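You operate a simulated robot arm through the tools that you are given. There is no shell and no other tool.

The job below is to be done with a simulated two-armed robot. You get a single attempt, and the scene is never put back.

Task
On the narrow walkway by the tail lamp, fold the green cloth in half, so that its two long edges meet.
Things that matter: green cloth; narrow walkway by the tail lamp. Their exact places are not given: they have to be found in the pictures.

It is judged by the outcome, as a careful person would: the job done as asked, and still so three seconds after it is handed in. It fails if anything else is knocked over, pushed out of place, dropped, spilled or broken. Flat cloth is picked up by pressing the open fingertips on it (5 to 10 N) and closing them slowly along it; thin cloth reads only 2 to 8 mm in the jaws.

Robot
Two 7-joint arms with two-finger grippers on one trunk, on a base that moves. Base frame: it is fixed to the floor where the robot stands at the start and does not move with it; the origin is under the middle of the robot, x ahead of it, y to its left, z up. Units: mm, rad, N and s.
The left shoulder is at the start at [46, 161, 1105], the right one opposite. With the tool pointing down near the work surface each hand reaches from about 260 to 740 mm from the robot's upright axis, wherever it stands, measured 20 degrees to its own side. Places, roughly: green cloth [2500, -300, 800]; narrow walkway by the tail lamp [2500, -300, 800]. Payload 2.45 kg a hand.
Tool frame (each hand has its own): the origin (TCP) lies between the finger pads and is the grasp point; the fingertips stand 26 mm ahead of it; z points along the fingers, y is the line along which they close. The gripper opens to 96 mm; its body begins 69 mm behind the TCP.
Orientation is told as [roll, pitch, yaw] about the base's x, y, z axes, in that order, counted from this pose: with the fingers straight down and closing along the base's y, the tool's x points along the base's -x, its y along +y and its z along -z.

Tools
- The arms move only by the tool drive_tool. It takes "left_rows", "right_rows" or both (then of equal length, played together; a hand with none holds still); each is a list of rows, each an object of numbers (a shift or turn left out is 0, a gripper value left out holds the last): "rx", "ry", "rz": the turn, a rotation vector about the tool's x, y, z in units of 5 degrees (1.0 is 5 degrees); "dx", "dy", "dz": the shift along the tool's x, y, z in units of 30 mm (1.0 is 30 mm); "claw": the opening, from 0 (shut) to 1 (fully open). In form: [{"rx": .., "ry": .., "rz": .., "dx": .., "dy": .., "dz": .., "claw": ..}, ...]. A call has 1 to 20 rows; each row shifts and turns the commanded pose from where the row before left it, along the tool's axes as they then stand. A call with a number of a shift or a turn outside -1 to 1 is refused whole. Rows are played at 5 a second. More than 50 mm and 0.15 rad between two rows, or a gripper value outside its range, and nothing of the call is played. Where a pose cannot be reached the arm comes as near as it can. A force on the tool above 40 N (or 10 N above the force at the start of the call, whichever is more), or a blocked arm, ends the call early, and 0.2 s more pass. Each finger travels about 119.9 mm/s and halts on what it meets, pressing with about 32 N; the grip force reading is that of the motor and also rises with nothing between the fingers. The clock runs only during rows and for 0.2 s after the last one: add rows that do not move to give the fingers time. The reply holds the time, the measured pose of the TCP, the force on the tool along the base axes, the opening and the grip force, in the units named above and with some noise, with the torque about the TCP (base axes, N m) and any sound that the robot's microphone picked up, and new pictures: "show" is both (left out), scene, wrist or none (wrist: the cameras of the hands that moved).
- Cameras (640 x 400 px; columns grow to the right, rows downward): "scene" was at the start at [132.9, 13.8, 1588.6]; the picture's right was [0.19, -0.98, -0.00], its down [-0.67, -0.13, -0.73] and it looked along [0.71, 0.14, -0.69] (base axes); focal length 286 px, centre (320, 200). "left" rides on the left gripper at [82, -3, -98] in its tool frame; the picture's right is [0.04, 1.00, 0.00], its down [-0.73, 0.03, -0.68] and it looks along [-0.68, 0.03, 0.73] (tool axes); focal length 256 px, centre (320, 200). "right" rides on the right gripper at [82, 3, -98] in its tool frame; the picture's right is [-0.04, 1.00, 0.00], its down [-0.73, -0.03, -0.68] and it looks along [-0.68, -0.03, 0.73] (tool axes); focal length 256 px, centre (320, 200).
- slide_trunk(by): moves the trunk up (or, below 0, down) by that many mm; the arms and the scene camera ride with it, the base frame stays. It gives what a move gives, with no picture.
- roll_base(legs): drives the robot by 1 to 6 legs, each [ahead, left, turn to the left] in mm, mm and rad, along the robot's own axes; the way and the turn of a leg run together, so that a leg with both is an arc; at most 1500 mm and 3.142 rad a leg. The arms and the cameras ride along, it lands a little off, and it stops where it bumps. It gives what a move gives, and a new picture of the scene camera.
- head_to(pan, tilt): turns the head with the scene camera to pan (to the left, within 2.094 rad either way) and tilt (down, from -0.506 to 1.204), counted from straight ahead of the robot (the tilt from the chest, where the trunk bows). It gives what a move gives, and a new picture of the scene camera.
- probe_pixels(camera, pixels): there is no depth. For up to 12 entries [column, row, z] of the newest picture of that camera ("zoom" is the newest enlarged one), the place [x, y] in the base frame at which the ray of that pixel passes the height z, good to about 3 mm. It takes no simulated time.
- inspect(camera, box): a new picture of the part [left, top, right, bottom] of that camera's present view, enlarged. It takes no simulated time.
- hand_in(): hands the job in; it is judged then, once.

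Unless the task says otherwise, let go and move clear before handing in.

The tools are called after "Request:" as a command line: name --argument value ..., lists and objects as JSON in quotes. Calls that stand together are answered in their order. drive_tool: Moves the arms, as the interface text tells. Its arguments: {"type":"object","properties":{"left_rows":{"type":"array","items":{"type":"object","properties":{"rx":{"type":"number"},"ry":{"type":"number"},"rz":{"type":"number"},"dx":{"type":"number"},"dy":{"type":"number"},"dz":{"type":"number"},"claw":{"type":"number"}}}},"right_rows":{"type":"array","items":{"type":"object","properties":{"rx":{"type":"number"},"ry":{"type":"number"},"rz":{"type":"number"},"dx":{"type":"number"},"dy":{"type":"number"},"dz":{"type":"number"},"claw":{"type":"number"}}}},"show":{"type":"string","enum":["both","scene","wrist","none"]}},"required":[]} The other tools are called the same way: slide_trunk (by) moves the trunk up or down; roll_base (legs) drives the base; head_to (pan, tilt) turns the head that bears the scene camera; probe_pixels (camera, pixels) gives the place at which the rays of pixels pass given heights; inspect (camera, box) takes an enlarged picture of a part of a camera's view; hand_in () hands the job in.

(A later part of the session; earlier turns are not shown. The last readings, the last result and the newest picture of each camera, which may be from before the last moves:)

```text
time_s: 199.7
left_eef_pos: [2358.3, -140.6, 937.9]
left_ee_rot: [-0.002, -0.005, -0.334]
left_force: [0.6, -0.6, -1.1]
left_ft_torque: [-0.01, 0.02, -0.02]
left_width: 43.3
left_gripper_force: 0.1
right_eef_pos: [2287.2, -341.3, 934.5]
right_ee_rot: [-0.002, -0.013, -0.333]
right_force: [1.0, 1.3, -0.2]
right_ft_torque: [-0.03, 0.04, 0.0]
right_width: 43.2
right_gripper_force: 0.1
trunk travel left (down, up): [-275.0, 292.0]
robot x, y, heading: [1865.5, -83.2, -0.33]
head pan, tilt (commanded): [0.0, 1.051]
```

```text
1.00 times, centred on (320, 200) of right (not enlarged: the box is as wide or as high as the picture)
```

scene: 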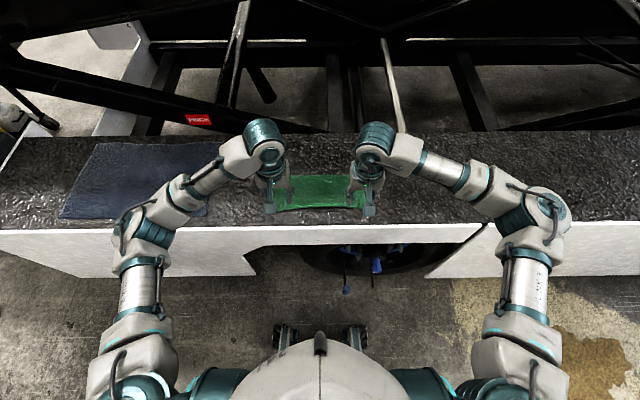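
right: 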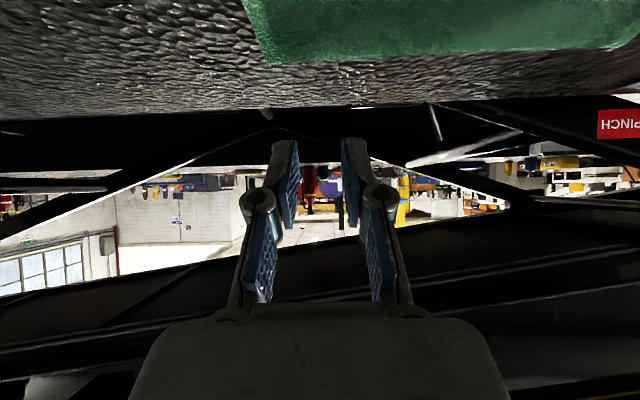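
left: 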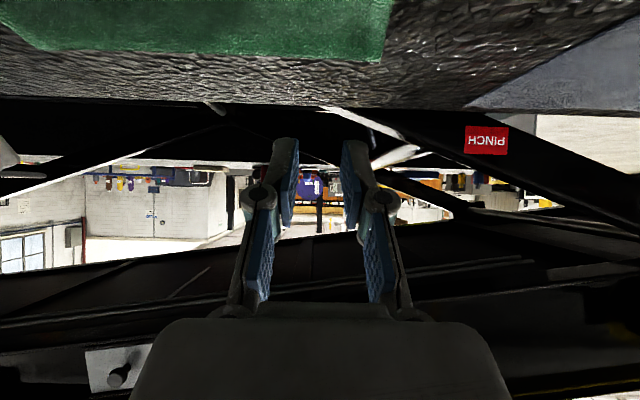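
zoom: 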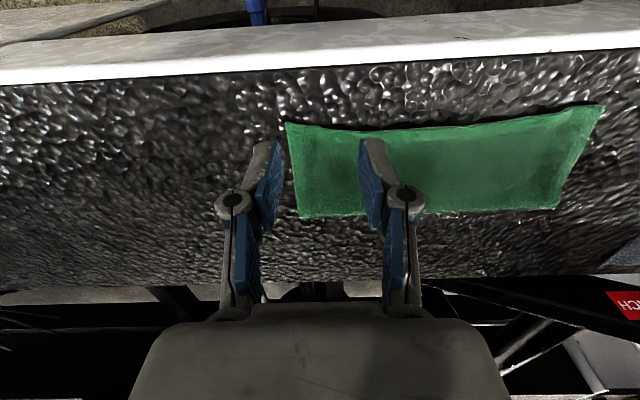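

The folded cloth is seen by both wrist cameras. I'll probe its corners from the right view and then the left view.

Request:
probe_pixels --camera "zoom" --pixels '[[286, 123, 803], [604, 104, 803], [297, 217, 804], [556, 208, 804], [440, 128, 803], [340, 131, 803], [540, 117, 803]]'

Request:
inspect --camera "left" --box '[0, 0, 640, 400]'

Request:
probe_pixels --camera "zoom" --pixels '[[365, 113, 803], [52, 109, 803], [362, 213, 804], [107, 210, 804], [200, 124, 803], [310, 118, 803], [110, 122, 803]]'

Request:
inspect --camera "left" --box '[260, 80, 420, 180]'

```text
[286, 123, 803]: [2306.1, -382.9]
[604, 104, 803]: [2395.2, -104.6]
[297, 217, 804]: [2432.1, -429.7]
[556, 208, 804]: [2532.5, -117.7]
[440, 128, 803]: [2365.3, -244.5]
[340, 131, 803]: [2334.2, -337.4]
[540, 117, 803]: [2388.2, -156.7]
```

```text
1.00 times, centred on (320, 200) of left (not enlarged: the box is as wide or as high as the picture)
```

zoom: 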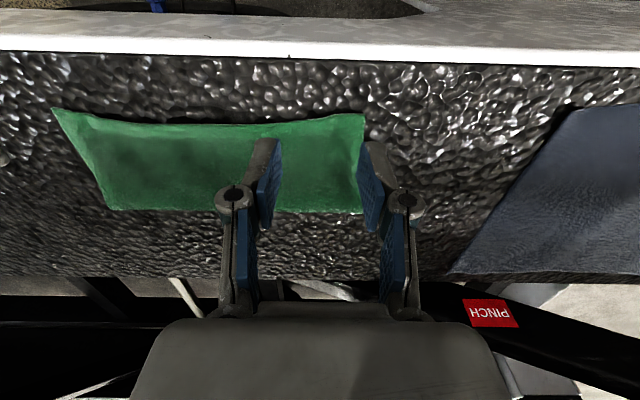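

```text
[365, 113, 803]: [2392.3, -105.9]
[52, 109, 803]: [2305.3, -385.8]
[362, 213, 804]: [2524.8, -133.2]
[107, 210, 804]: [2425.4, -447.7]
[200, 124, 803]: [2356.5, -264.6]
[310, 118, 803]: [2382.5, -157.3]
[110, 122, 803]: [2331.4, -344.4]
```

```text
4.00 times, centred on (340, 130) of left
```

zoom: 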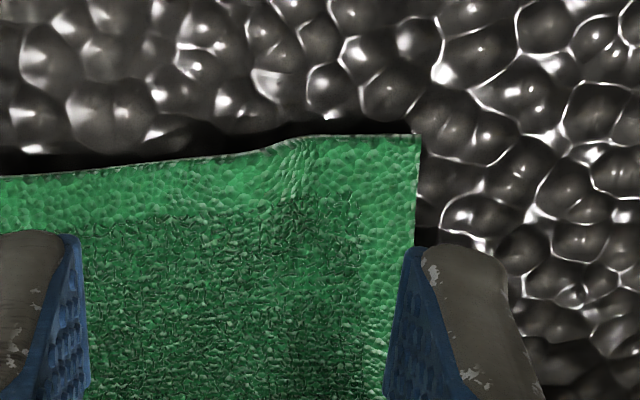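

The upper near corners are at f ≈ 2301 (left) and 2307 (right) against 2330 for the lower edge, so there is a single-layer overhang at each corner. I'll place each gripper over that overhang, about 30 mm in from the corner, with a narrower opening.

Request:
drive_tool --left_rows '[{"dx": -0.48, "dy": 0.25, "claw": 0.36}, {"dx": -0.48, "dy": 0.25}, {"dz": 0.8}, {"dz": 0.8}, {"dz": 0.8}, {"dz": 0.8}, {}]' --right_rows '[{"dx": -0.64, "dy": -0.077, "claw": 0.36}, {"dx": -0.64, "dy": -0.077}, {"dz": 0.77}, {"dz": 0.77}, {"dz": 0.77}, {"dz": 0.77}, {}]' --show "wrist"

```text
time_s: 201.3
left_eef_pos: [2388.4, -135.3, 844.6]
left_ee_rot: [-0.003, -0.009, -0.331]
left_force: [0.1, -0.4, 0.2]
left_ft_torque: [-0.01, -0.02, 0.02]
left_width: 34.5
left_gripper_force: 0.0
right_eef_pos: [2320.1, -357.2, 846.0]
right_ee_rot: [-0.002, -0.019, -0.335]
right_force: [0.7, 0.1, -0.2]
right_ft_torque: [-0.02, 0.0, 0.02]
right_width: 34.4
right_gripper_force: 0.1
trunk travel left (down, up): [-275.0, 292.0]
robot x, y, heading: [1869.1, -81.5, -0.335]
head pan, tilt (commanded): [0.0, 1.051]
```

right: 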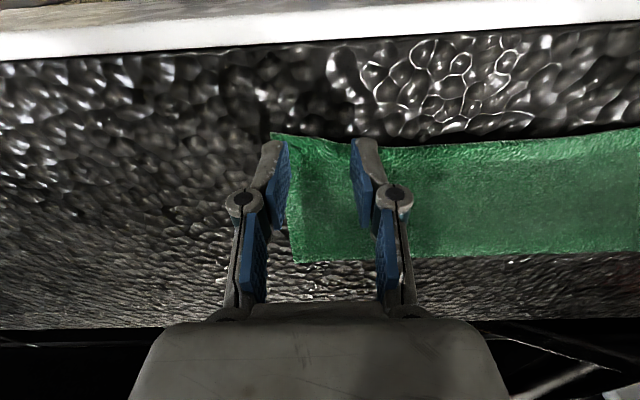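
left: 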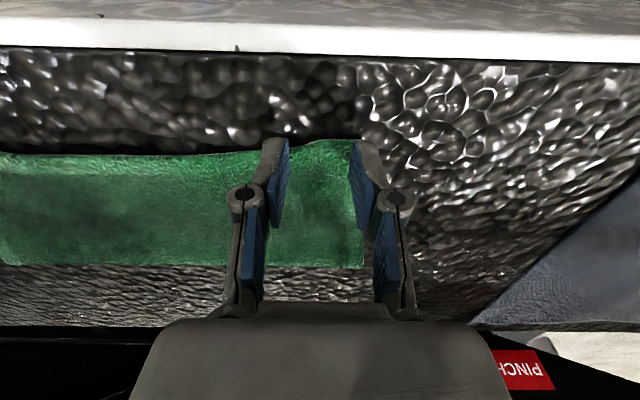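

I'll verify edge positions relative to the fingertips in these fresh wrist views.

Request:
probe_pixels --camera "left" --pixels '[[350, 139, 803], [320, 140, 803], [300, 142, 803], [240, 152, 806], [362, 265, 804]]'

Request:
probe_pixels --camera "right" --pixels '[[271, 133, 803], [300, 137, 803], [330, 141, 803], [345, 143, 803], [420, 146, 806], [292, 262, 804]]'

Request:
inspect --camera "right" --box '[240, 110, 400, 210]'

```text
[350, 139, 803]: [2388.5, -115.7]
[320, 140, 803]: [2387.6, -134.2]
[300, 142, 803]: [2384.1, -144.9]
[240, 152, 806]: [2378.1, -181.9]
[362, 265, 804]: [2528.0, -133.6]
```

```text
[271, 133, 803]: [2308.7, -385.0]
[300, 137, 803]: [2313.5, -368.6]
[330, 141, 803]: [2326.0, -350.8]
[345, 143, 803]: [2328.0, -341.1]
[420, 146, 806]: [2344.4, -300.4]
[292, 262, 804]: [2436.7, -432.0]
```

```text
4.00 times, centred on (320, 160) of right
```

zoom: 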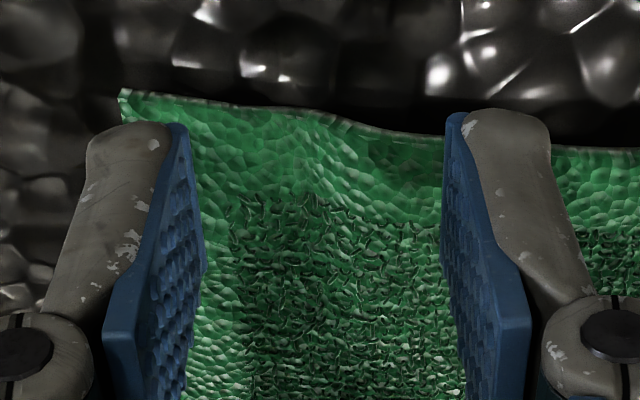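

The grasp points are right at the edge, so I'll move both hands 6 mm forward and then lower to contact.

Request:
drive_tool --left_rows '[{"dx": -0.2}, {"dz": 0.25}, {"dz": 0.22}, {}]' --right_rows '[{"dx": -0.2}, {"dz": 0.27}, {"dz": 0.24}, {}]' --show "none"

```text
time_s: 202.3
left_eef_pos: [2394.4, -137.8, 830.3]
left_ee_rot: [-0.003, -0.008, -0.333]
left_force: [1.1, 0.1, 1.8]
left_ft_torque: [0.01, 0.04, -0.02]
left_width: 34.4
left_gripper_force: 0.1
right_eef_pos: [2325.4, -359.4, 830.0]
right_ee_rot: [-0.003, -0.018, -0.334]
right_force: [0.3, -0.5, 4.8]
right_ft_torque: [-0.02, -0.05, 0.03]
right_width: 34.9
right_gripper_force: 0.1
trunk travel left (down, up): [-275.0, 292.0]
robot x, y, heading: [1861.8, -82.6, -0.334]
head pan, tilt (commanded): [0.0, 1.051]
```

Light contact on both sides (about 2 and 5 N). I'll press slightly more on the left and start closing slowly.

Request:
drive_tool --left_rows '[{"dz": 0.04}, {}, {"claw": 0.33}, {"claw": 0.3}, {"claw": 0.27}, {"claw": 0.24}]' --right_rows '[{"dz": 0.01}, {}, {"claw": 0.33}, {"claw": 0.3}, {"claw": 0.27}, {"claw": 0.24}]' --show "wrist"

```text
time_s: 203.7
left_eef_pos: [2391.8, -137.8, 828.7]
left_ee_rot: [-0.002, -0.009, -0.333]
left_force: [1.0, -1.1, 4.7]
left_ft_torque: [0.01, 0.02, -0.03]
left_width: 22.1
left_gripper_force: 0.1
right_eef_pos: [2324.8, -359.4, 830.0]
right_ee_rot: [0.0, -0.02, -0.333]
right_force: [0.1, 0.5, 5.7]
right_ft_torque: [0.06, -0.06, 0.05]
right_width: 23.0
right_gripper_force: 0.1
trunk travel left (down, up): [-275.0, 292.0]
robot x, y, heading: [1863.6, -81.0, -0.328]
head pan, tilt (commanded): [0.0, 1.051]
```

right: 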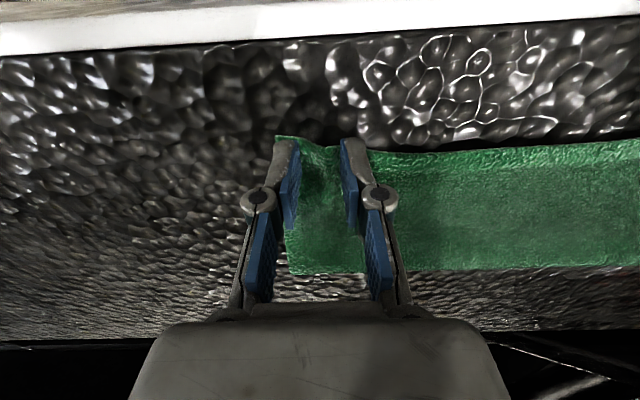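
left: 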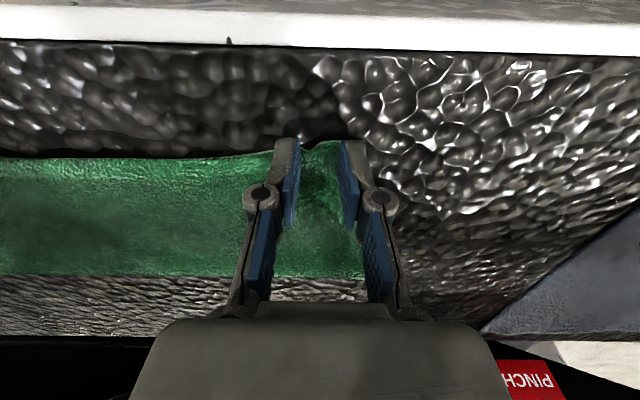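

The corner cloth is beginning to bunch between the fingers on both sides. I'll finish closing slowly.

Request:
drive_tool --left_rows '[{"dz": 0.01, "claw": 0.21}, {"claw": 0.18}, {"claw": 0.15}, {"claw": 0.12}, {"claw": 0.09}, {"claw": 0.06}, {"claw": 0.03}, {"claw": 0}, {}, {}]' --right_rows '[{"claw": 0.21}, {"claw": 0.18}, {"claw": 0.15}, {"claw": 0.12}, {"claw": 0.09}, {"claw": 0.06}, {"claw": 0.03}, {"claw": 0}, {}, {}]' --show "wrist"

```text
time_s: 205.9
left_eef_pos: [2394.0, -138.3, 830.3]
left_ee_rot: [-0.001, -0.012, -0.334]
left_force: [-3.2, -8.8, 4.9]
left_ft_torque: [-0.27, 0.07, -0.08]
left_width: 3.5
left_gripper_force: 32.3
right_eef_pos: [2324.9, -358.6, 831.5]
right_ee_rot: [-0.003, -0.019, -0.331]
right_force: [-0.7, 8.0, 5.9]
right_ft_torque: [0.22, -0.09, 0.08]
right_width: 4.6
right_gripper_force: 32.4
trunk travel left (down, up): [-275.0, 292.0]
robot x, y, heading: [1864.4, -84.1, -0.337]
head pan, tilt (commanded): [0.0, 1.051]
```

right: 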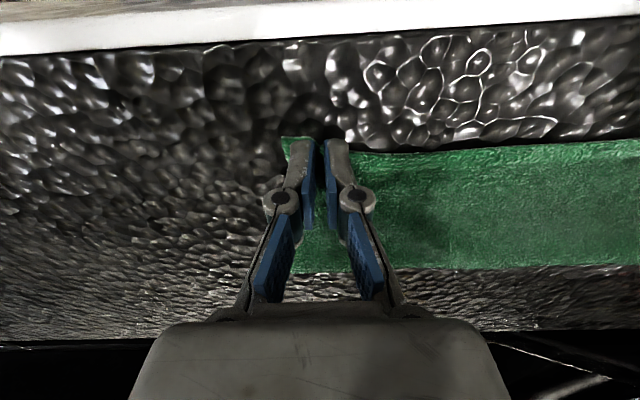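
left: 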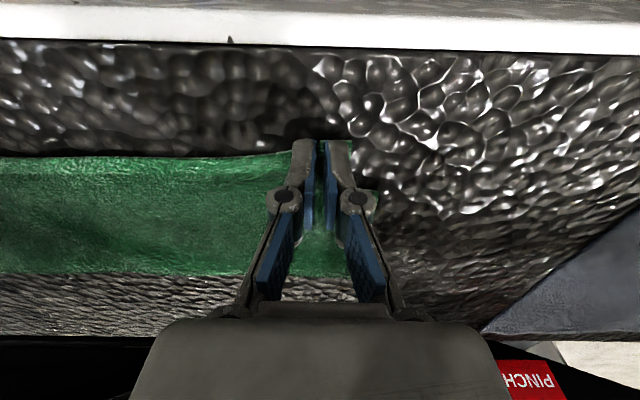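

Both corners are gripped (3.5 and 4.6 mm) with some sideways tension. I'll lift 30 mm while easing the hands 3 mm inward, and look.

Request:
drive_tool --left_rows '[{"dy": -0.05, "dz": -0.2}, {"dy": -0.05, "dz": -0.3}, {"dz": -0.4}, {}]' --right_rows '[{"dy": 0.05, "dz": -0.2}, {"dy": 0.05, "dz": -0.3}, {"dz": -0.4}, {}]'

Request:
inspect --camera "scene" --box '[250, 150, 390, 237]'

```text
time_s: 206.9
left_eef_pos: [2393.9, -140.8, 856.1]
left_ee_rot: [0.001, -0.008, -0.33]
left_force: [-1.4, -3.3, -0.4]
left_ft_torque: [-0.11, 0.01, -0.05]
left_width: 3.3
left_gripper_force: 32.2
right_eef_pos: [2327.2, -356.2, 856.5]
right_ee_rot: [-0.001, -0.018, -0.334]
right_force: [0.1, 4.2, -0.1]
right_ft_torque: [0.12, -0.03, 0.04]
right_width: 4.4
right_gripper_force: 31.8
trunk travel left (down, up): [-275.0, 292.0]
robot x, y, heading: [1871.1, -81.8, -0.336]
head pan, tilt (commanded): [0.0, 1.051]
```

scene: 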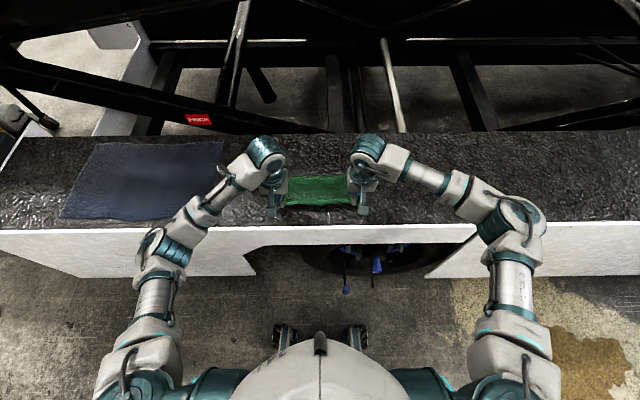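
right: 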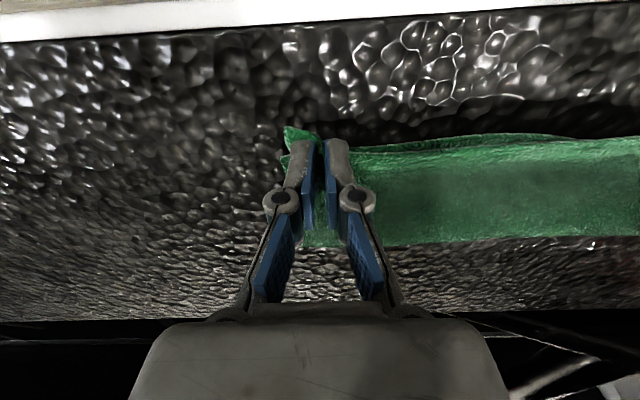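
left: 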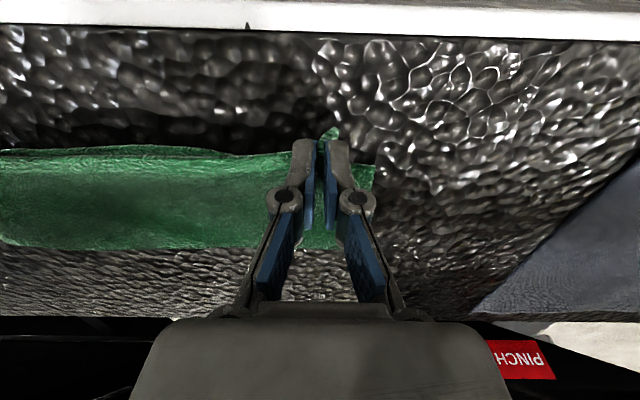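

```text
4.57 times, centred on (320, 194) of scene
```

zoom: 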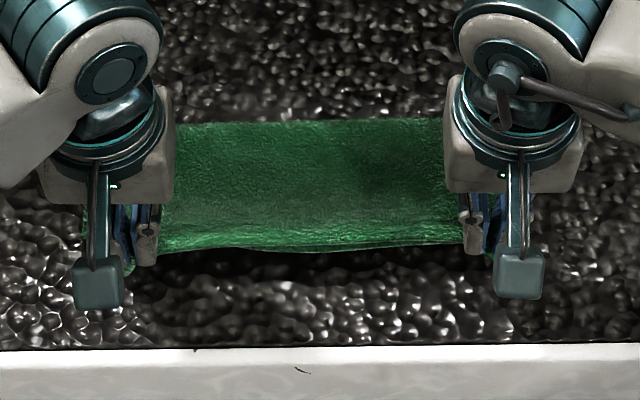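

There is a dark gap under the near edge; I need to check whether only the upper layer was lifted. I'll enlarge both wrist views.

Request:
inspect --camera "left" --box '[200, 100, 440, 250]'

Request:
inspect --camera "right" --box '[240, 90, 480, 240]'

Request:
inspect --camera "left" --box '[0, 110, 240, 260]'

```text
2.67 times, centred on (320, 175) of left
```

zoom: 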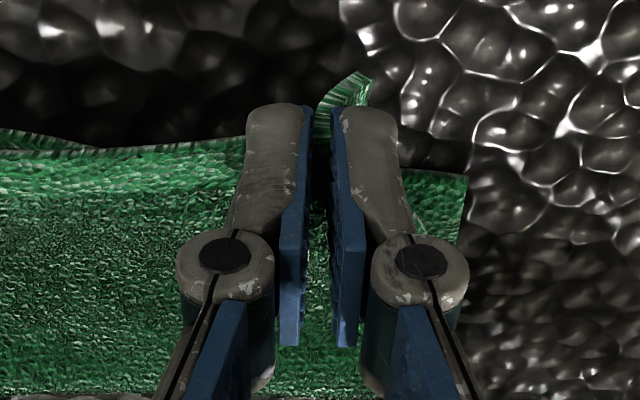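

```text
2.67 times, centred on (360, 165) of right
```

zoom: 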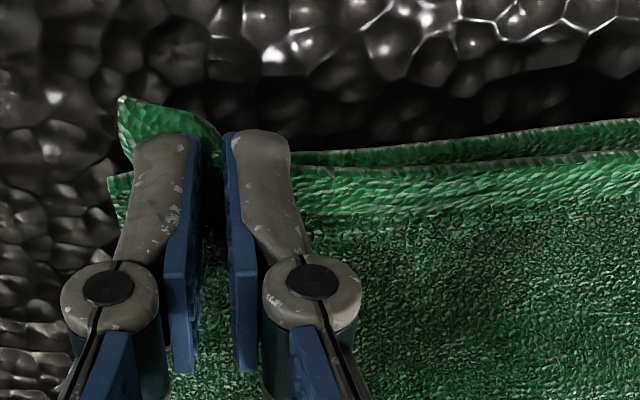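

```text
2.67 times, centred on (120, 185) of left
```

zoom: 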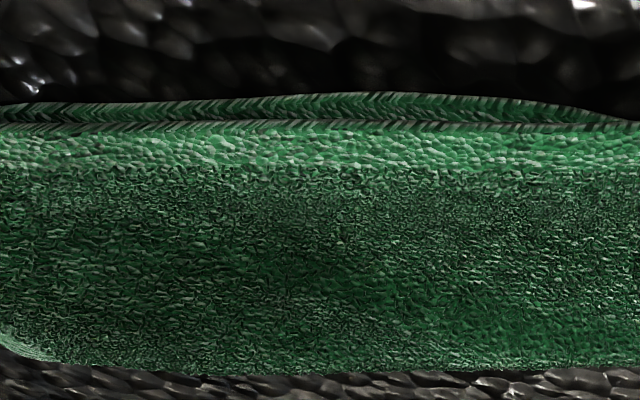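

Two edge bands appear close together in the middle, so the lower layer may be lifting too. I'll probe the lower layer's left corner at (374,167) and the right one to see if they are still on the surface.

Request:
probe_pixels --camera "left" --pixels '[[374, 167, 803], [374, 167, 820], [335, 128, 840], [335, 128, 850], [100, 148, 803], [100, 148, 830], [100, 148, 845]]'

Request:
probe_pixels --camera "right" --pixels '[[281, 157, 803], [281, 157, 820], [286, 127, 840], [286, 127, 850], [520, 136, 803], [520, 136, 830], [520, 136, 845]]'

```text
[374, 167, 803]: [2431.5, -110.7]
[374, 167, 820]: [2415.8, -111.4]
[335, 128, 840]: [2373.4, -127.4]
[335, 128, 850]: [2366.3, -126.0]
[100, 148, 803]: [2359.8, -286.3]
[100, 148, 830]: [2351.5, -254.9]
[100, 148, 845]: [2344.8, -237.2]
```

```text
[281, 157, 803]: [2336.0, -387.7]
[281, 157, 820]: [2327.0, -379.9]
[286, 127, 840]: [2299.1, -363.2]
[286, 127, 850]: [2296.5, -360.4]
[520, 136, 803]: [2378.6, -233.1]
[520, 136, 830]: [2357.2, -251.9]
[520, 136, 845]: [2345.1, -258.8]
```

The lower corners still project exactly onto the surface (2431,-111) and (2336,-388), so only the upper layer is lifted. I'll carry it forward past the target, then ease back and down so it lands about 27 mm (left) and 20 mm (right) further in, shifted 7 mm left.

Request:
drive_tool --left_rows '[{"dx": -0.333, "dy": 0.058, "dz": -0.125}, {"dx": -0.333, "dy": 0.058, "dz": -0.125}, {"dx": -0.333, "dy": 0.058, "dz": -0.125}, {"dx": -0.333, "dy": 0.058, "dz": -0.125}, {"dx": 0.108, "dz": 0.25}, {"dx": 0.108, "dz": 0.25}, {"dx": 0.108, "dz": 0.25}, {"dx": 0.108, "dz": 0.25}, {}]' --right_rows '[{"dx": -0.275, "dy": 0.058, "dz": -0.125}, {"dx": -0.275, "dy": 0.058, "dz": -0.125}, {"dx": -0.275, "dy": 0.058, "dz": -0.125}, {"dx": -0.275, "dy": 0.058, "dz": -0.125}, {"dx": 0.108, "dz": 0.25}, {"dx": 0.108, "dz": 0.25}, {"dx": 0.108, "dz": 0.25}, {"dx": 0.108, "dz": 0.25}, {}]'

Request:
inspect --camera "scene" --box '[250, 150, 390, 237]'

```text
time_s: 208.9
left_eef_pos: [2421.6, -142.1, 841.4]
left_ee_rot: [-0.002, -0.009, -0.335]
left_force: [-0.6, -4.3, -0.2]
left_ft_torque: [-0.11, 0.02, -0.03]
left_width: 2.8
left_gripper_force: 31.8
right_eef_pos: [2348.7, -356.3, 842.9]
right_ee_rot: [-0.001, -0.019, -0.333]
right_force: [1.7, 4.7, 0.0]
right_ft_torque: [0.11, -0.03, 0.03]
right_width: 4.3
right_gripper_force: 32.2
trunk travel left (down, up): [-275.0, 292.0]
robot x, y, heading: [1864.6, -86.3, -0.334]
head pan, tilt (commanded): [0.0, 1.051]
```

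scene: 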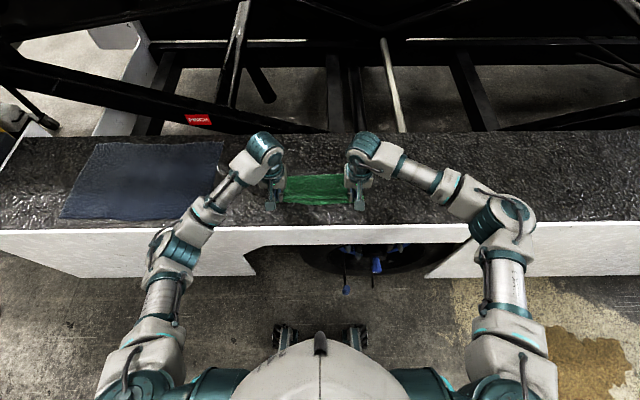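
right: 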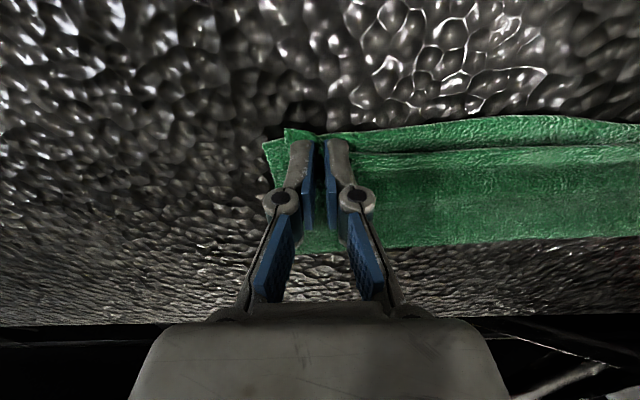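
left: 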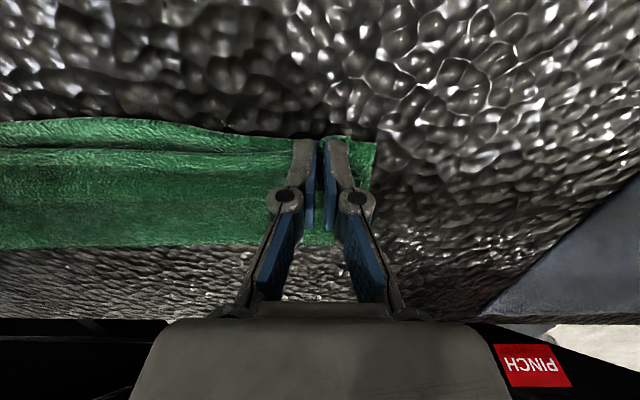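

```text
4.57 times, centred on (320, 194) of scene
```

zoom: 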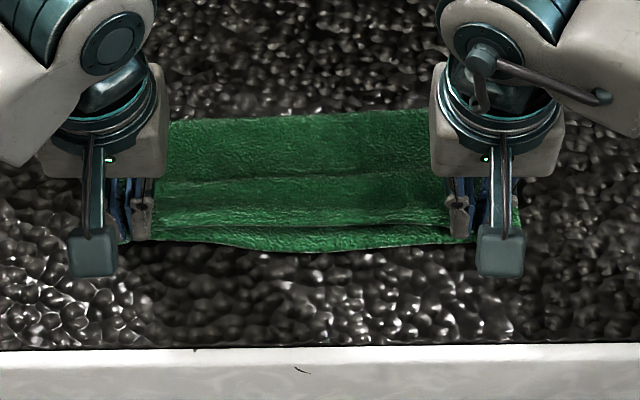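

The lower near edge now shows just below the upper one (rows 225 vs 247 at mid, the upper still raised), and the fold line has moved forward. The hands' edges are at f ≈ 2333, between the lower corners (2337) and middle (2327). I'll lower to contact.

Request:
drive_tool --left_rows '[{"dz": 0.15}, {"dz": 0.12}, {"dz": 0.05}, {}]' --right_rows '[{"dz": 0.18}, {"dz": 0.13}, {"dz": 0.06}, {}]' --show "none"

```text
time_s: 209.9
left_eef_pos: [2421.0, -142.6, 832.8]
left_ee_rot: [-0.002, -0.011, -0.332]
left_force: [-0.8, -3.7, 1.9]
left_ft_torque: [-0.09, 0.02, -0.03]
left_width: 3.9
left_gripper_force: 32.0
right_eef_pos: [2348.4, -356.5, 831.8]
right_ee_rot: [-0.001, -0.019, -0.333]
right_force: [2.1, 3.4, 8.9]
right_ft_torque: [0.13, -0.06, 0.01]
right_width: 4.4
right_gripper_force: 32.1
trunk travel left (down, up): [-275.0, 292.0]
robot x, y, heading: [1866.6, -85.0, -0.341]
head pan, tilt (commanded): [0.0, 1.051]
```

Contact on both sides. I'll open slowly to spread the tucks while pressing lightly, then look.

Request:
drive_tool --left_rows '[{"dz": 0.03}, {"claw": 0.04}, {"claw": 0.08}, {"claw": 0.12}, {"claw": 0.16}, {"claw": 0.2}, {"claw": 0.24}, {"claw": 0.28}, {"claw": 0.32}, {"claw": 0.36}, {}]' --right_rows '[{"dz": -0.01}, {"claw": 0.04}, {"claw": 0.08}, {"claw": 0.12}, {"claw": 0.16}, {"claw": 0.2}, {"claw": 0.24}, {"claw": 0.28}, {"claw": 0.32}, {"claw": 0.36}, {}]' --show "wrist"

Request:
inspect --camera "scene" --box '[250, 150, 390, 237]'

```text
time_s: 212.3
left_eef_pos: [2420.1, -142.3, 831.7]
left_ee_rot: [-0.001, -0.009, -0.335]
left_force: [-0.2, 1.6, 4.1]
left_ft_torque: [0.03, -0.02, -0.01]
left_width: 35.3
left_gripper_force: 0.1
right_eef_pos: [2347.7, -356.8, 830.6]
right_ee_rot: [-0.002, -0.018, -0.334]
right_force: [0.0, 0.1, 2.6]
right_ft_torque: [0.01, -0.01, -0.03]
right_width: 35.2
right_gripper_force: 0.1
trunk travel left (down, up): [-275.0, 292.0]
robot x, y, heading: [1861.1, -85.2, -0.332]
head pan, tilt (commanded): [0.0, 1.051]
```

right: 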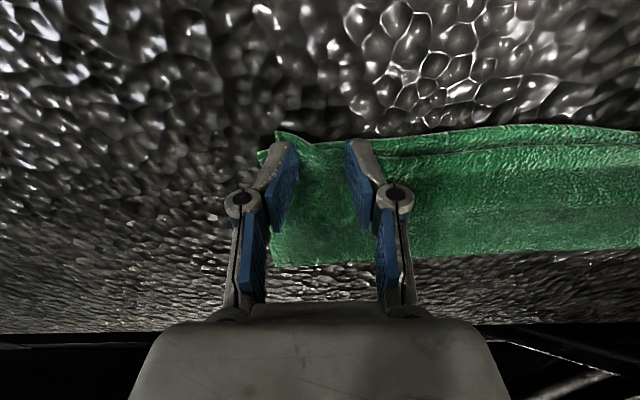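
left: 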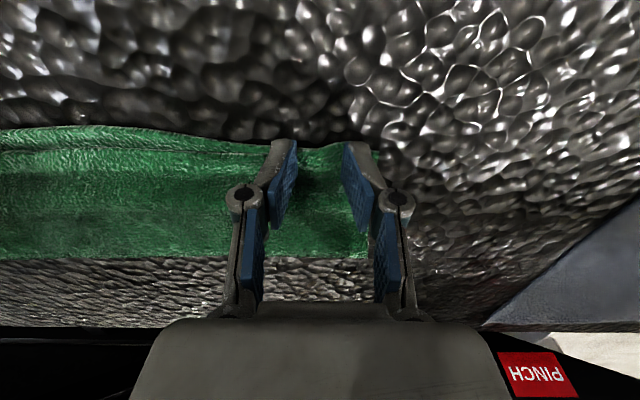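

```text
4.57 times, centred on (320, 194) of scene
```

zoom: 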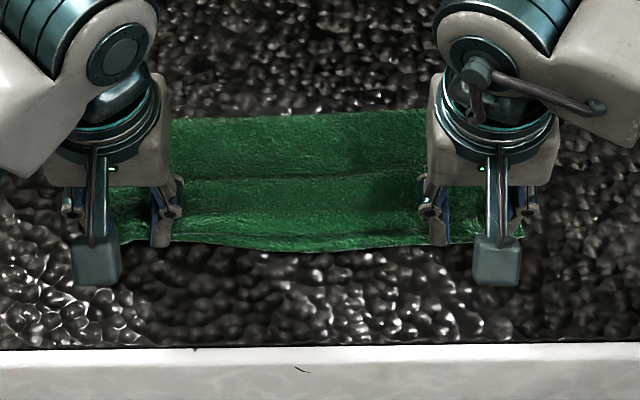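

The tucks have opened out and the edges are nearly together. I'll lift both hands straight up and clear.

Request:
drive_tool --left_rows '[{"dz": -0.15}, {"dz": -0.3}, {"dz": -0.6}, {"dz": -0.9}, {"dz": -0.9}, {"dz": -0.6}, {}]' --right_rows '[{"dz": -0.15}, {"dz": -0.3}, {"dz": -0.6}, {"dz": -0.9}, {"dz": -0.9}, {"dz": -0.6}, {}]' --show "none"

Request:
roll_base --legs '[[-220, 0, 0]]'

Request:
inspect --camera "scene" --box '[250, 100, 390, 187]'

```text
time_s: 213.9
left_eef_pos: [2421.6, -139.9, 935.1]
left_ee_rot: [-0.001, -0.009, -0.331]
left_force: [0.0, 0.0, 0.6]
left_ft_torque: [-0.02, 0.0, 0.04]
left_width: 34.7
left_gripper_force: 0.0
right_eef_pos: [2344.7, -355.5, 935.2]
right_ee_rot: [-0.002, -0.019, -0.332]
right_force: [-0.1, 0.4, -0.3]
right_ft_torque: [-0.02, 0.02, 0.0]
right_width: 34.7
right_gripper_force: 0.0
trunk travel left (down, up): [-275.0, 292.0]
robot x, y, heading: [1864.0, -82.8, -0.333]
head pan, tilt (commanded): [0.0, 1.051]
```

```text
time_s: 215.6
left_eef_pos: [2215.5, -68.4, 935.4]
left_ee_rot: [-0.002, -0.008, -0.329]
left_force: [0.1, -0.1, -0.1]
left_ft_torque: [0.01, -0.02, -0.03]
left_width: 34.6
left_gripper_force: 0.0
right_eef_pos: [2139.4, -284.6, 934.9]
right_ee_rot: [-0.002, -0.018, -0.332]
right_force: [0.0, -0.1, 0.2]
right_ft_torque: [-0.01, -0.02, 0.02]
right_width: 34.4
right_gripper_force: 0.0
trunk travel left (down, up): [-275.0, 292.0]
robot x, y, heading: [1661.7, -8.9, -0.333]
head pan, tilt (commanded): [0.0, 1.051]
```

scene: 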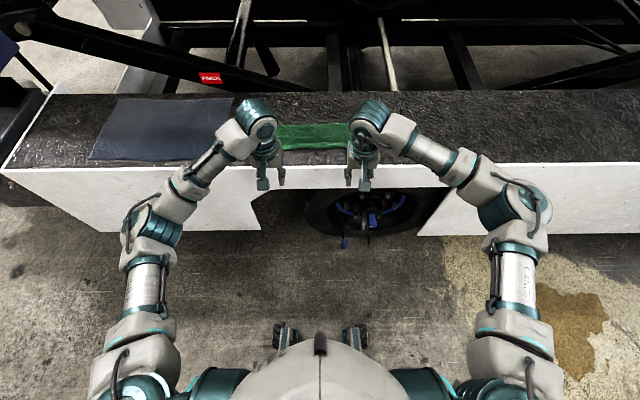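

```text
4.57 times, centred on (320, 144) of scene
```

zoom: 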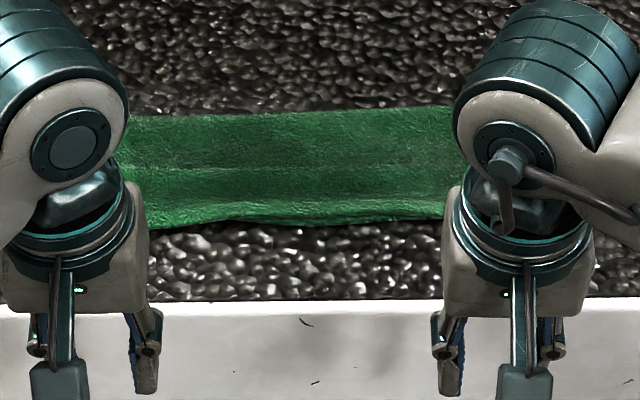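

The hands block the corners in this view, so I'll move them back and outward and look again.

Request:
drive_tool --left_rows '[{"dx": 0.7, "dy": 0.9}, {"dx": 0.7, "dy": 0.9}, {"dx": 0.7, "dy": 0.9}, {}]' --right_rows '[{"dx": 0.7, "dy": -0.9}, {"dx": 0.7, "dy": -0.9}, {"dx": 0.7, "dy": -0.9}, {}]' --show "scene"

Request:
inspect --camera "scene" --box '[250, 100, 390, 187]'

```text
time_s: 216.6
left_eef_pos: [2178.6, 30.8, 936.3]
left_ee_rot: [-0.002, -0.012, -0.33]
left_force: [0.5, 0.8, 0.4]
left_ft_torque: [0.01, -0.01, 0.01]
left_width: 34.3
left_gripper_force: 0.1
right_eef_pos: [2048.8, -339.9, 935.1]
right_ee_rot: [-0.003, -0.024, -0.331]
right_force: [-0.5, -0.6, 0.1]
right_ft_torque: [0.0, 0.01, -0.01]
right_width: 34.6
right_gripper_force: 0.2
trunk travel left (down, up): [-275.0, 292.0]
robot x, y, heading: [1661.1, -10.6, -0.331]
head pan, tilt (commanded): [0.0, 1.051]
```

scene: 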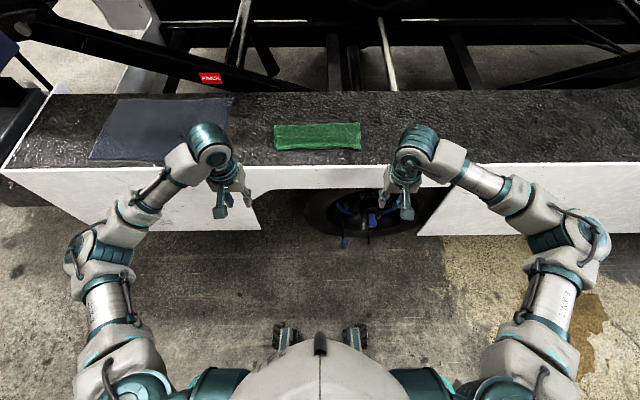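

```text
4.57 times, centred on (320, 144) of scene
```

zoom: 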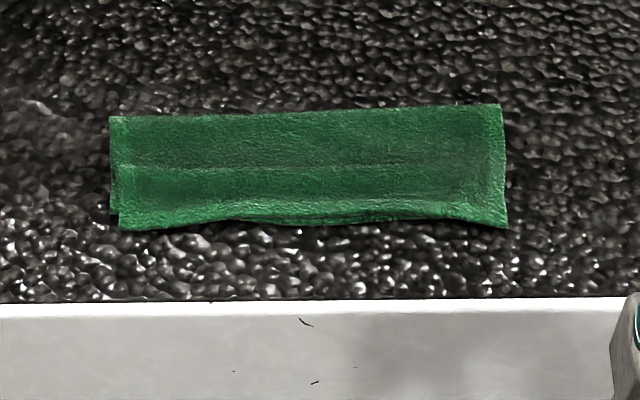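

The two near edges now nearly coincide. I'll zoom in on each corner and the middle to measure what is left.

Request:
probe_pixels --camera "zoom" --pixels '[[122, 230, 804], [505, 228, 804], [320, 215, 808], [300, 226, 803], [112, 217, 803], [110, 118, 806], [500, 105, 806], [210, 221, 804], [430, 215, 806]]'

Request:
inspect --camera "scene" --box '[265, 128, 313, 158]'

Request:
inspect --camera "scene" --box '[325, 128, 373, 158]'

Request:
inspect --camera "scene" --box '[290, 128, 338, 158]'

```text
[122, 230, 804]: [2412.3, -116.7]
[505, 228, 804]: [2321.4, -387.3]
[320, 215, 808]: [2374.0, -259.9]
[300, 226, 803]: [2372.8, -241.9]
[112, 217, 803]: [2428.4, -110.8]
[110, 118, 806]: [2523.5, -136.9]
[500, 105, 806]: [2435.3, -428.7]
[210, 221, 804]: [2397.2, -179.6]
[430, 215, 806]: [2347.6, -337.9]
```

```text
13.33 times, centred on (289, 143) of scene
```

zoom: 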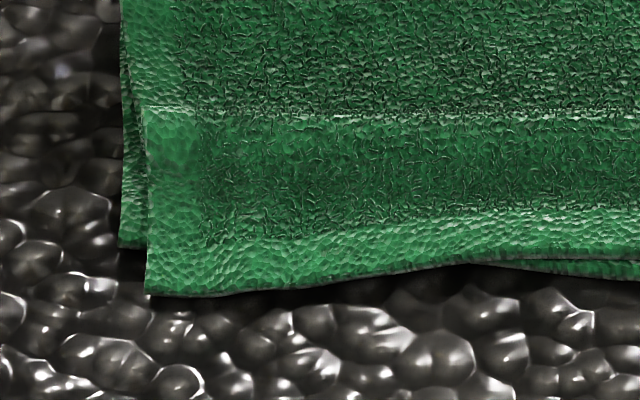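

```text
13.33 times, centred on (349, 143) of scene
```

zoom: 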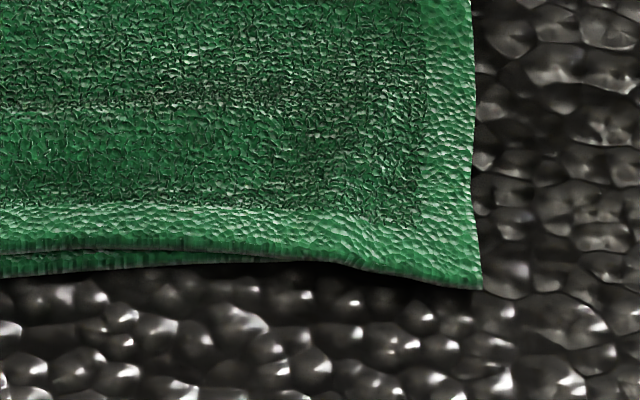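

```text
13.33 times, centred on (314, 143) of scene
```

zoom: 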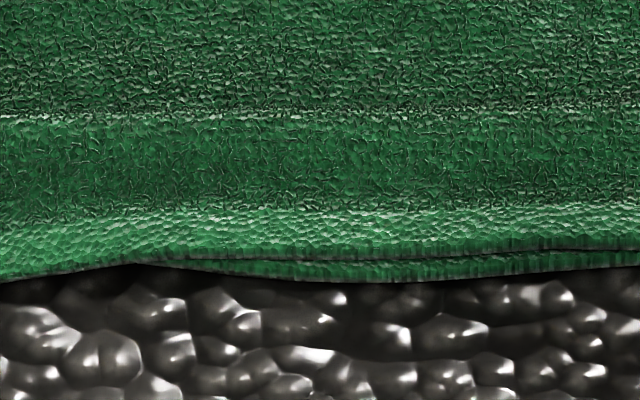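

The corners of the upper layer are now 13 mm past the lower corners and the middle is 7 mm short, so on average the edges meet, but there may be a slack bulge in the upper layer. I'll use the right wrist camera, tilted to look level from in front of the walkway, to see the profile.

Request:
drive_tool --right_rows '[{"ry": -1}, {"ry": -1}, {"ry": -1}, {"ry": -1}, {"ry": -1}, {"ry": -1}, {"ry": -1}, {"ry": -1}, {"ry": -1}, {"ry": -1}, {"dx": -0.195, "dy": 0.61, "dz": 0.923}, {"dx": -0.195, "dy": 0.61, "dz": 0.923}, {"dx": -0.195, "dy": 0.61, "dz": 0.923}, {"dx": -0.195, "dy": 0.61, "dz": 0.923}, {"dx": -0.195, "dy": 0.61, "dz": 0.923}, {"dx": -0.195, "dy": 0.61, "dz": 0.923}]' --show "both"

Request:
inspect --camera "right" --box '[120, 20, 520, 270]'

```text
time_s: 220.0
left_eef_pos: [2178.1, 31.2, 936.5]
left_ee_rot: [-0.004, -0.012, -0.333]
left_force: [-0.4, -0.3, -0.2]
left_ft_torque: [0.02, 0.01, 0.01]
left_width: 34.6
left_gripper_force: 0.0
right_eef_pos: [2231.9, -280.7, 858.3]
right_ee_rot: [-0.008, -0.895, -0.325]
right_force: [0.5, 0.5, 0.3]
right_ft_torque: [0.01, 0.0, -0.05]
right_width: 34.5
right_gripper_force: 0.0
trunk travel left (down, up): [-275.0, 292.0]
robot x, y, heading: [1661.8, -13.4, -0.33]
head pan, tilt (commanded): [0.0, 1.051]
```

scene: 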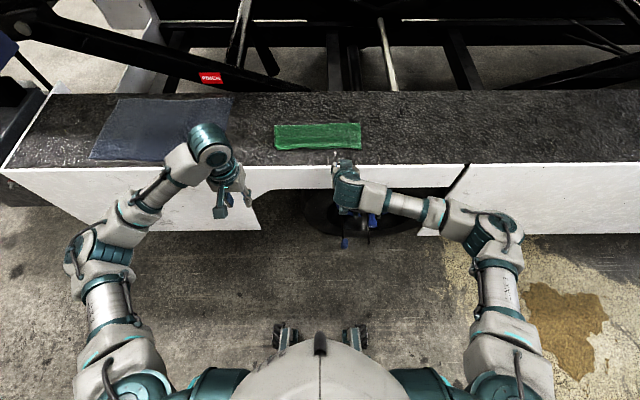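
right: 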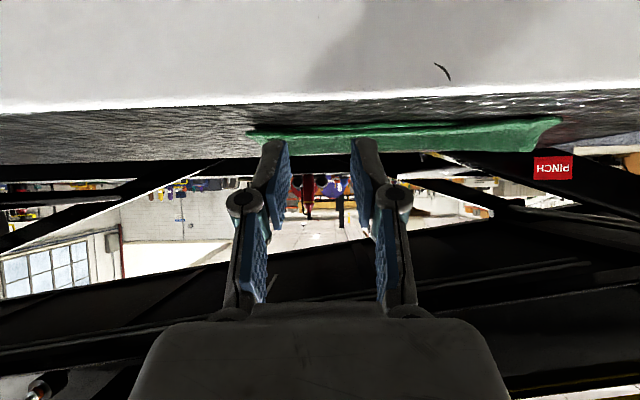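

```text
1.60 times, centred on (320, 145) of right
```

zoom: 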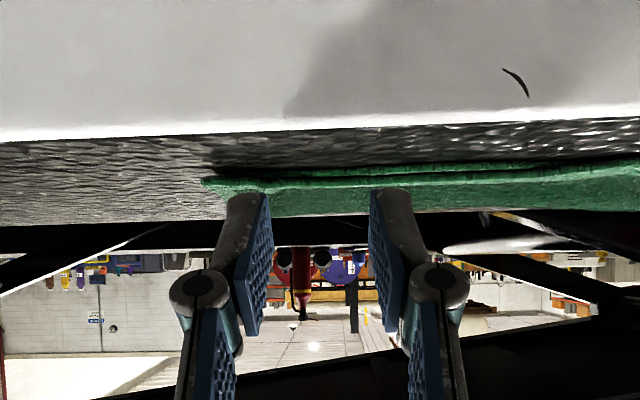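

Seen level, the near edges lie flat together (rows 125–135) and the upper layer has a gentle bulge about 18 mm high. I'll improve it: bring the hands back level, return, and with closed fingertips drag the two corners about 12 mm forward, then sweep the slack toward the fold.

Request:
drive_tool --right_rows '[{"dx": -0.7, "dz": -0.56}, {"dx": -0.7, "dz": -0.56}, {"dx": -0.7, "dz": -0.56}, {"ry": 1}, {"ry": 1}, {"ry": 1}, {"ry": 1}, {"ry": 1}, {"ry": 1}, {"ry": 1}, {"ry": 1}, {"ry": 1}, {"ry": 1}, {"claw": 0.0}, {}]' --left_rows '[{}, {}, {}, {}, {}, {}, {}, {}, {}, {}, {}, {}, {}, {"claw": 0.0}, {}]' --show "none"

Request:
roll_base --legs '[[205, 0, 0]]'

Request:
inspect --camera "right" --box '[0, 0, 640, 400]'

Request:
inspect --camera "left" --box '[0, 0, 640, 400]'

```text
time_s: 223.2
left_eef_pos: [2177.8, 31.2, 936.6]
left_ee_rot: [-0.002, -0.015, -0.329]
left_force: [0.2, -0.3, -0.1]
left_ft_torque: [0.02, -0.03, 0.0]
left_width: 0.2
left_gripper_force: 28.2
right_eef_pos: [2231.6, -283.7, 940.6]
right_ee_rot: [-0.003, -0.021, -0.333]
right_force: [0.0, 0.8, 0.4]
right_ft_torque: [-0.02, 0.0, -0.02]
right_width: 0.1
right_gripper_force: 28.7
trunk travel left (down, up): [-275.0, 292.0]
robot x, y, heading: [1661.2, -11.4, -0.326]
head pan, tilt (commanded): [0.0, 1.051]
```

```text
time_s: 224.8
left_eef_pos: [2372.1, -38.0, 936.8]
left_ee_rot: [-0.001, -0.014, -0.334]
left_force: [0.5, 0.5, 0.7]
left_ft_torque: [0.02, 0.02, 0.03]
left_width: 0.0
left_gripper_force: 28.8
right_eef_pos: [2423.9, -352.0, 939.3]
right_ee_rot: [-0.005, -0.023, -0.333]
right_force: [0.9, -1.3, -0.3]
right_ft_torque: [0.02, 0.0, -0.01]
right_width: 0.0
right_gripper_force: 28.8
trunk travel left (down, up): [-275.0, 292.0]
robot x, y, heading: [1855.2, -78.4, -0.334]
head pan, tilt (commanded): [0.0, 1.051]
```

scene: 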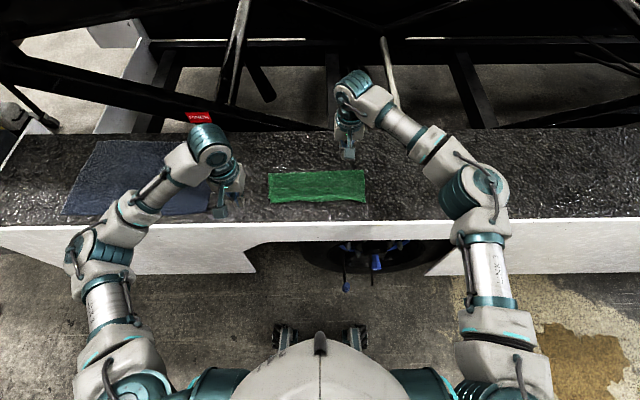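

```text
1.00 times, centred on (320, 200) of right (not enlarged: the box is as wide or as high as the picture)
```

zoom: 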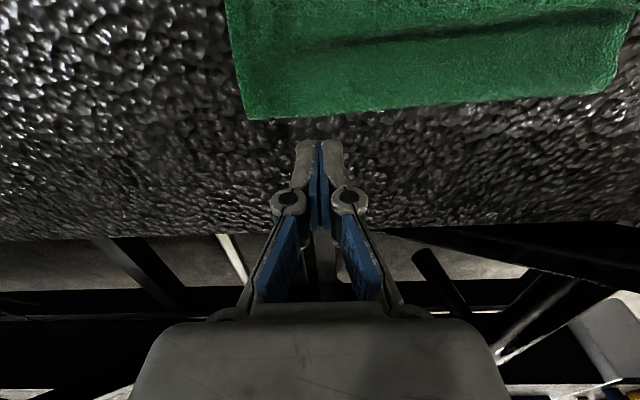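

```text
1.00 times, centred on (320, 200) of left (not enlarged: the box is as wide or as high as the picture)
```

zoom: 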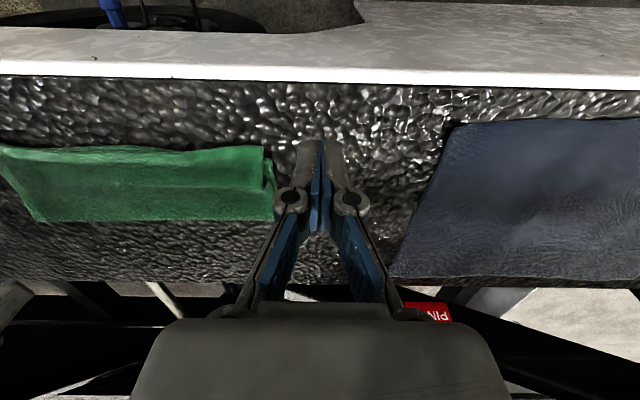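

The cloth's near corners are well seen. I'll position the closed fingertips just above the two overhanging corners (8 mm in from the edge, 20 mm in from the side).

Request:
drive_tool --left_rows '[{"dx": -0.797, "dy": -0.903}, {"dx": -0.797, "dy": -0.903}, {"dx": -0.797, "dy": -0.903}, {"dz": 0.76}, {"dz": 0.76}, {"dz": 0.76}, {"dz": 0.76}, {}]' --right_rows '[{"dx": 0.86, "dy": -0.52}, {"dx": 0.86, "dy": -0.52}, {"dx": 0.86, "dy": -0.52}, {"dz": 0.78}, {"dz": 0.78}, {"dz": 0.78}, {"dz": 0.78}, {}]' --show "wrist"

```text
time_s: 226.6
left_eef_pos: [2409.9, -138.3, 850.2]
left_ee_rot: [0.001, -0.017, -0.333]
left_force: [-0.6, 0.2, 0.5]
left_ft_torque: [-0.02, -0.03, 0.0]
left_width: 0.0
left_gripper_force: 28.7
right_eef_pos: [2333.4, -372.5, 845.5]
right_ee_rot: [-0.001, -0.025, -0.333]
right_force: [-0.7, -0.5, 0.4]
right_ft_torque: [-0.05, 0.0, 0.03]
right_width: 0.1
right_gripper_force: 28.4
trunk travel left (down, up): [-275.0, 292.0]
robot x, y, heading: [1855.2, -75.9, -0.334]
head pan, tilt (commanded): [0.0, 1.051]
```

right: 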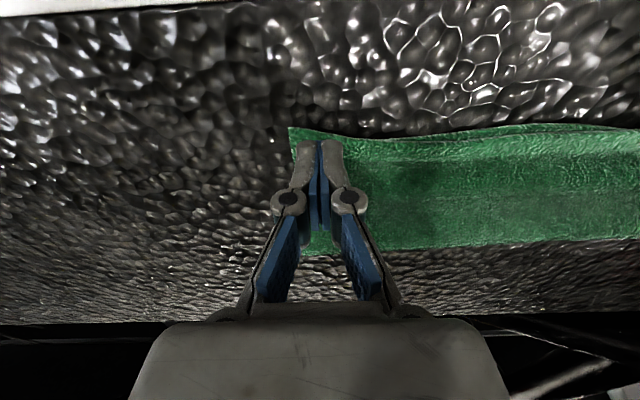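
left: 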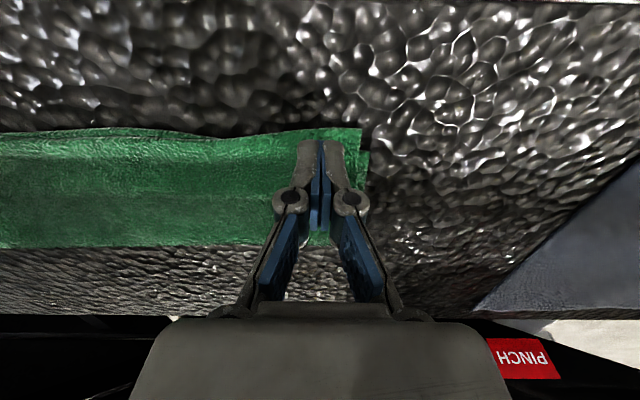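

Fingertips are above the corners. Lowering gently to contact.

Request:
drive_tool --left_rows '[{"dz": 0.3}, {"dz": 0.25}, {"dz": 0.1}, {}]' --right_rows '[{"dz": 0.25}, {"dz": 0.18}, {"dz": 0.08}, {}]' --show "none"

```text
time_s: 227.6
left_eef_pos: [2411.5, -136.5, 830.5]
left_ee_rot: [-0.001, -0.019, -0.332]
left_force: [2.1, 0.2, 5.7]
left_ft_torque: [0.0, -0.13, 0.01]
left_width: 0.0
left_gripper_force: 28.8
right_eef_pos: [2334.8, -371.8, 831.6]
right_ee_rot: [-0.001, -0.027, -0.334]
right_force: [1.4, 0.2, 1.5]
right_ft_torque: [0.0, -0.04, 0.0]
right_width: 0.0
right_gripper_force: 29.0
trunk travel left (down, up): [-275.0, 292.0]
robot x, y, heading: [1857.0, -77.2, -0.333]
head pan, tilt (commanded): [0.0, 1.051]
```

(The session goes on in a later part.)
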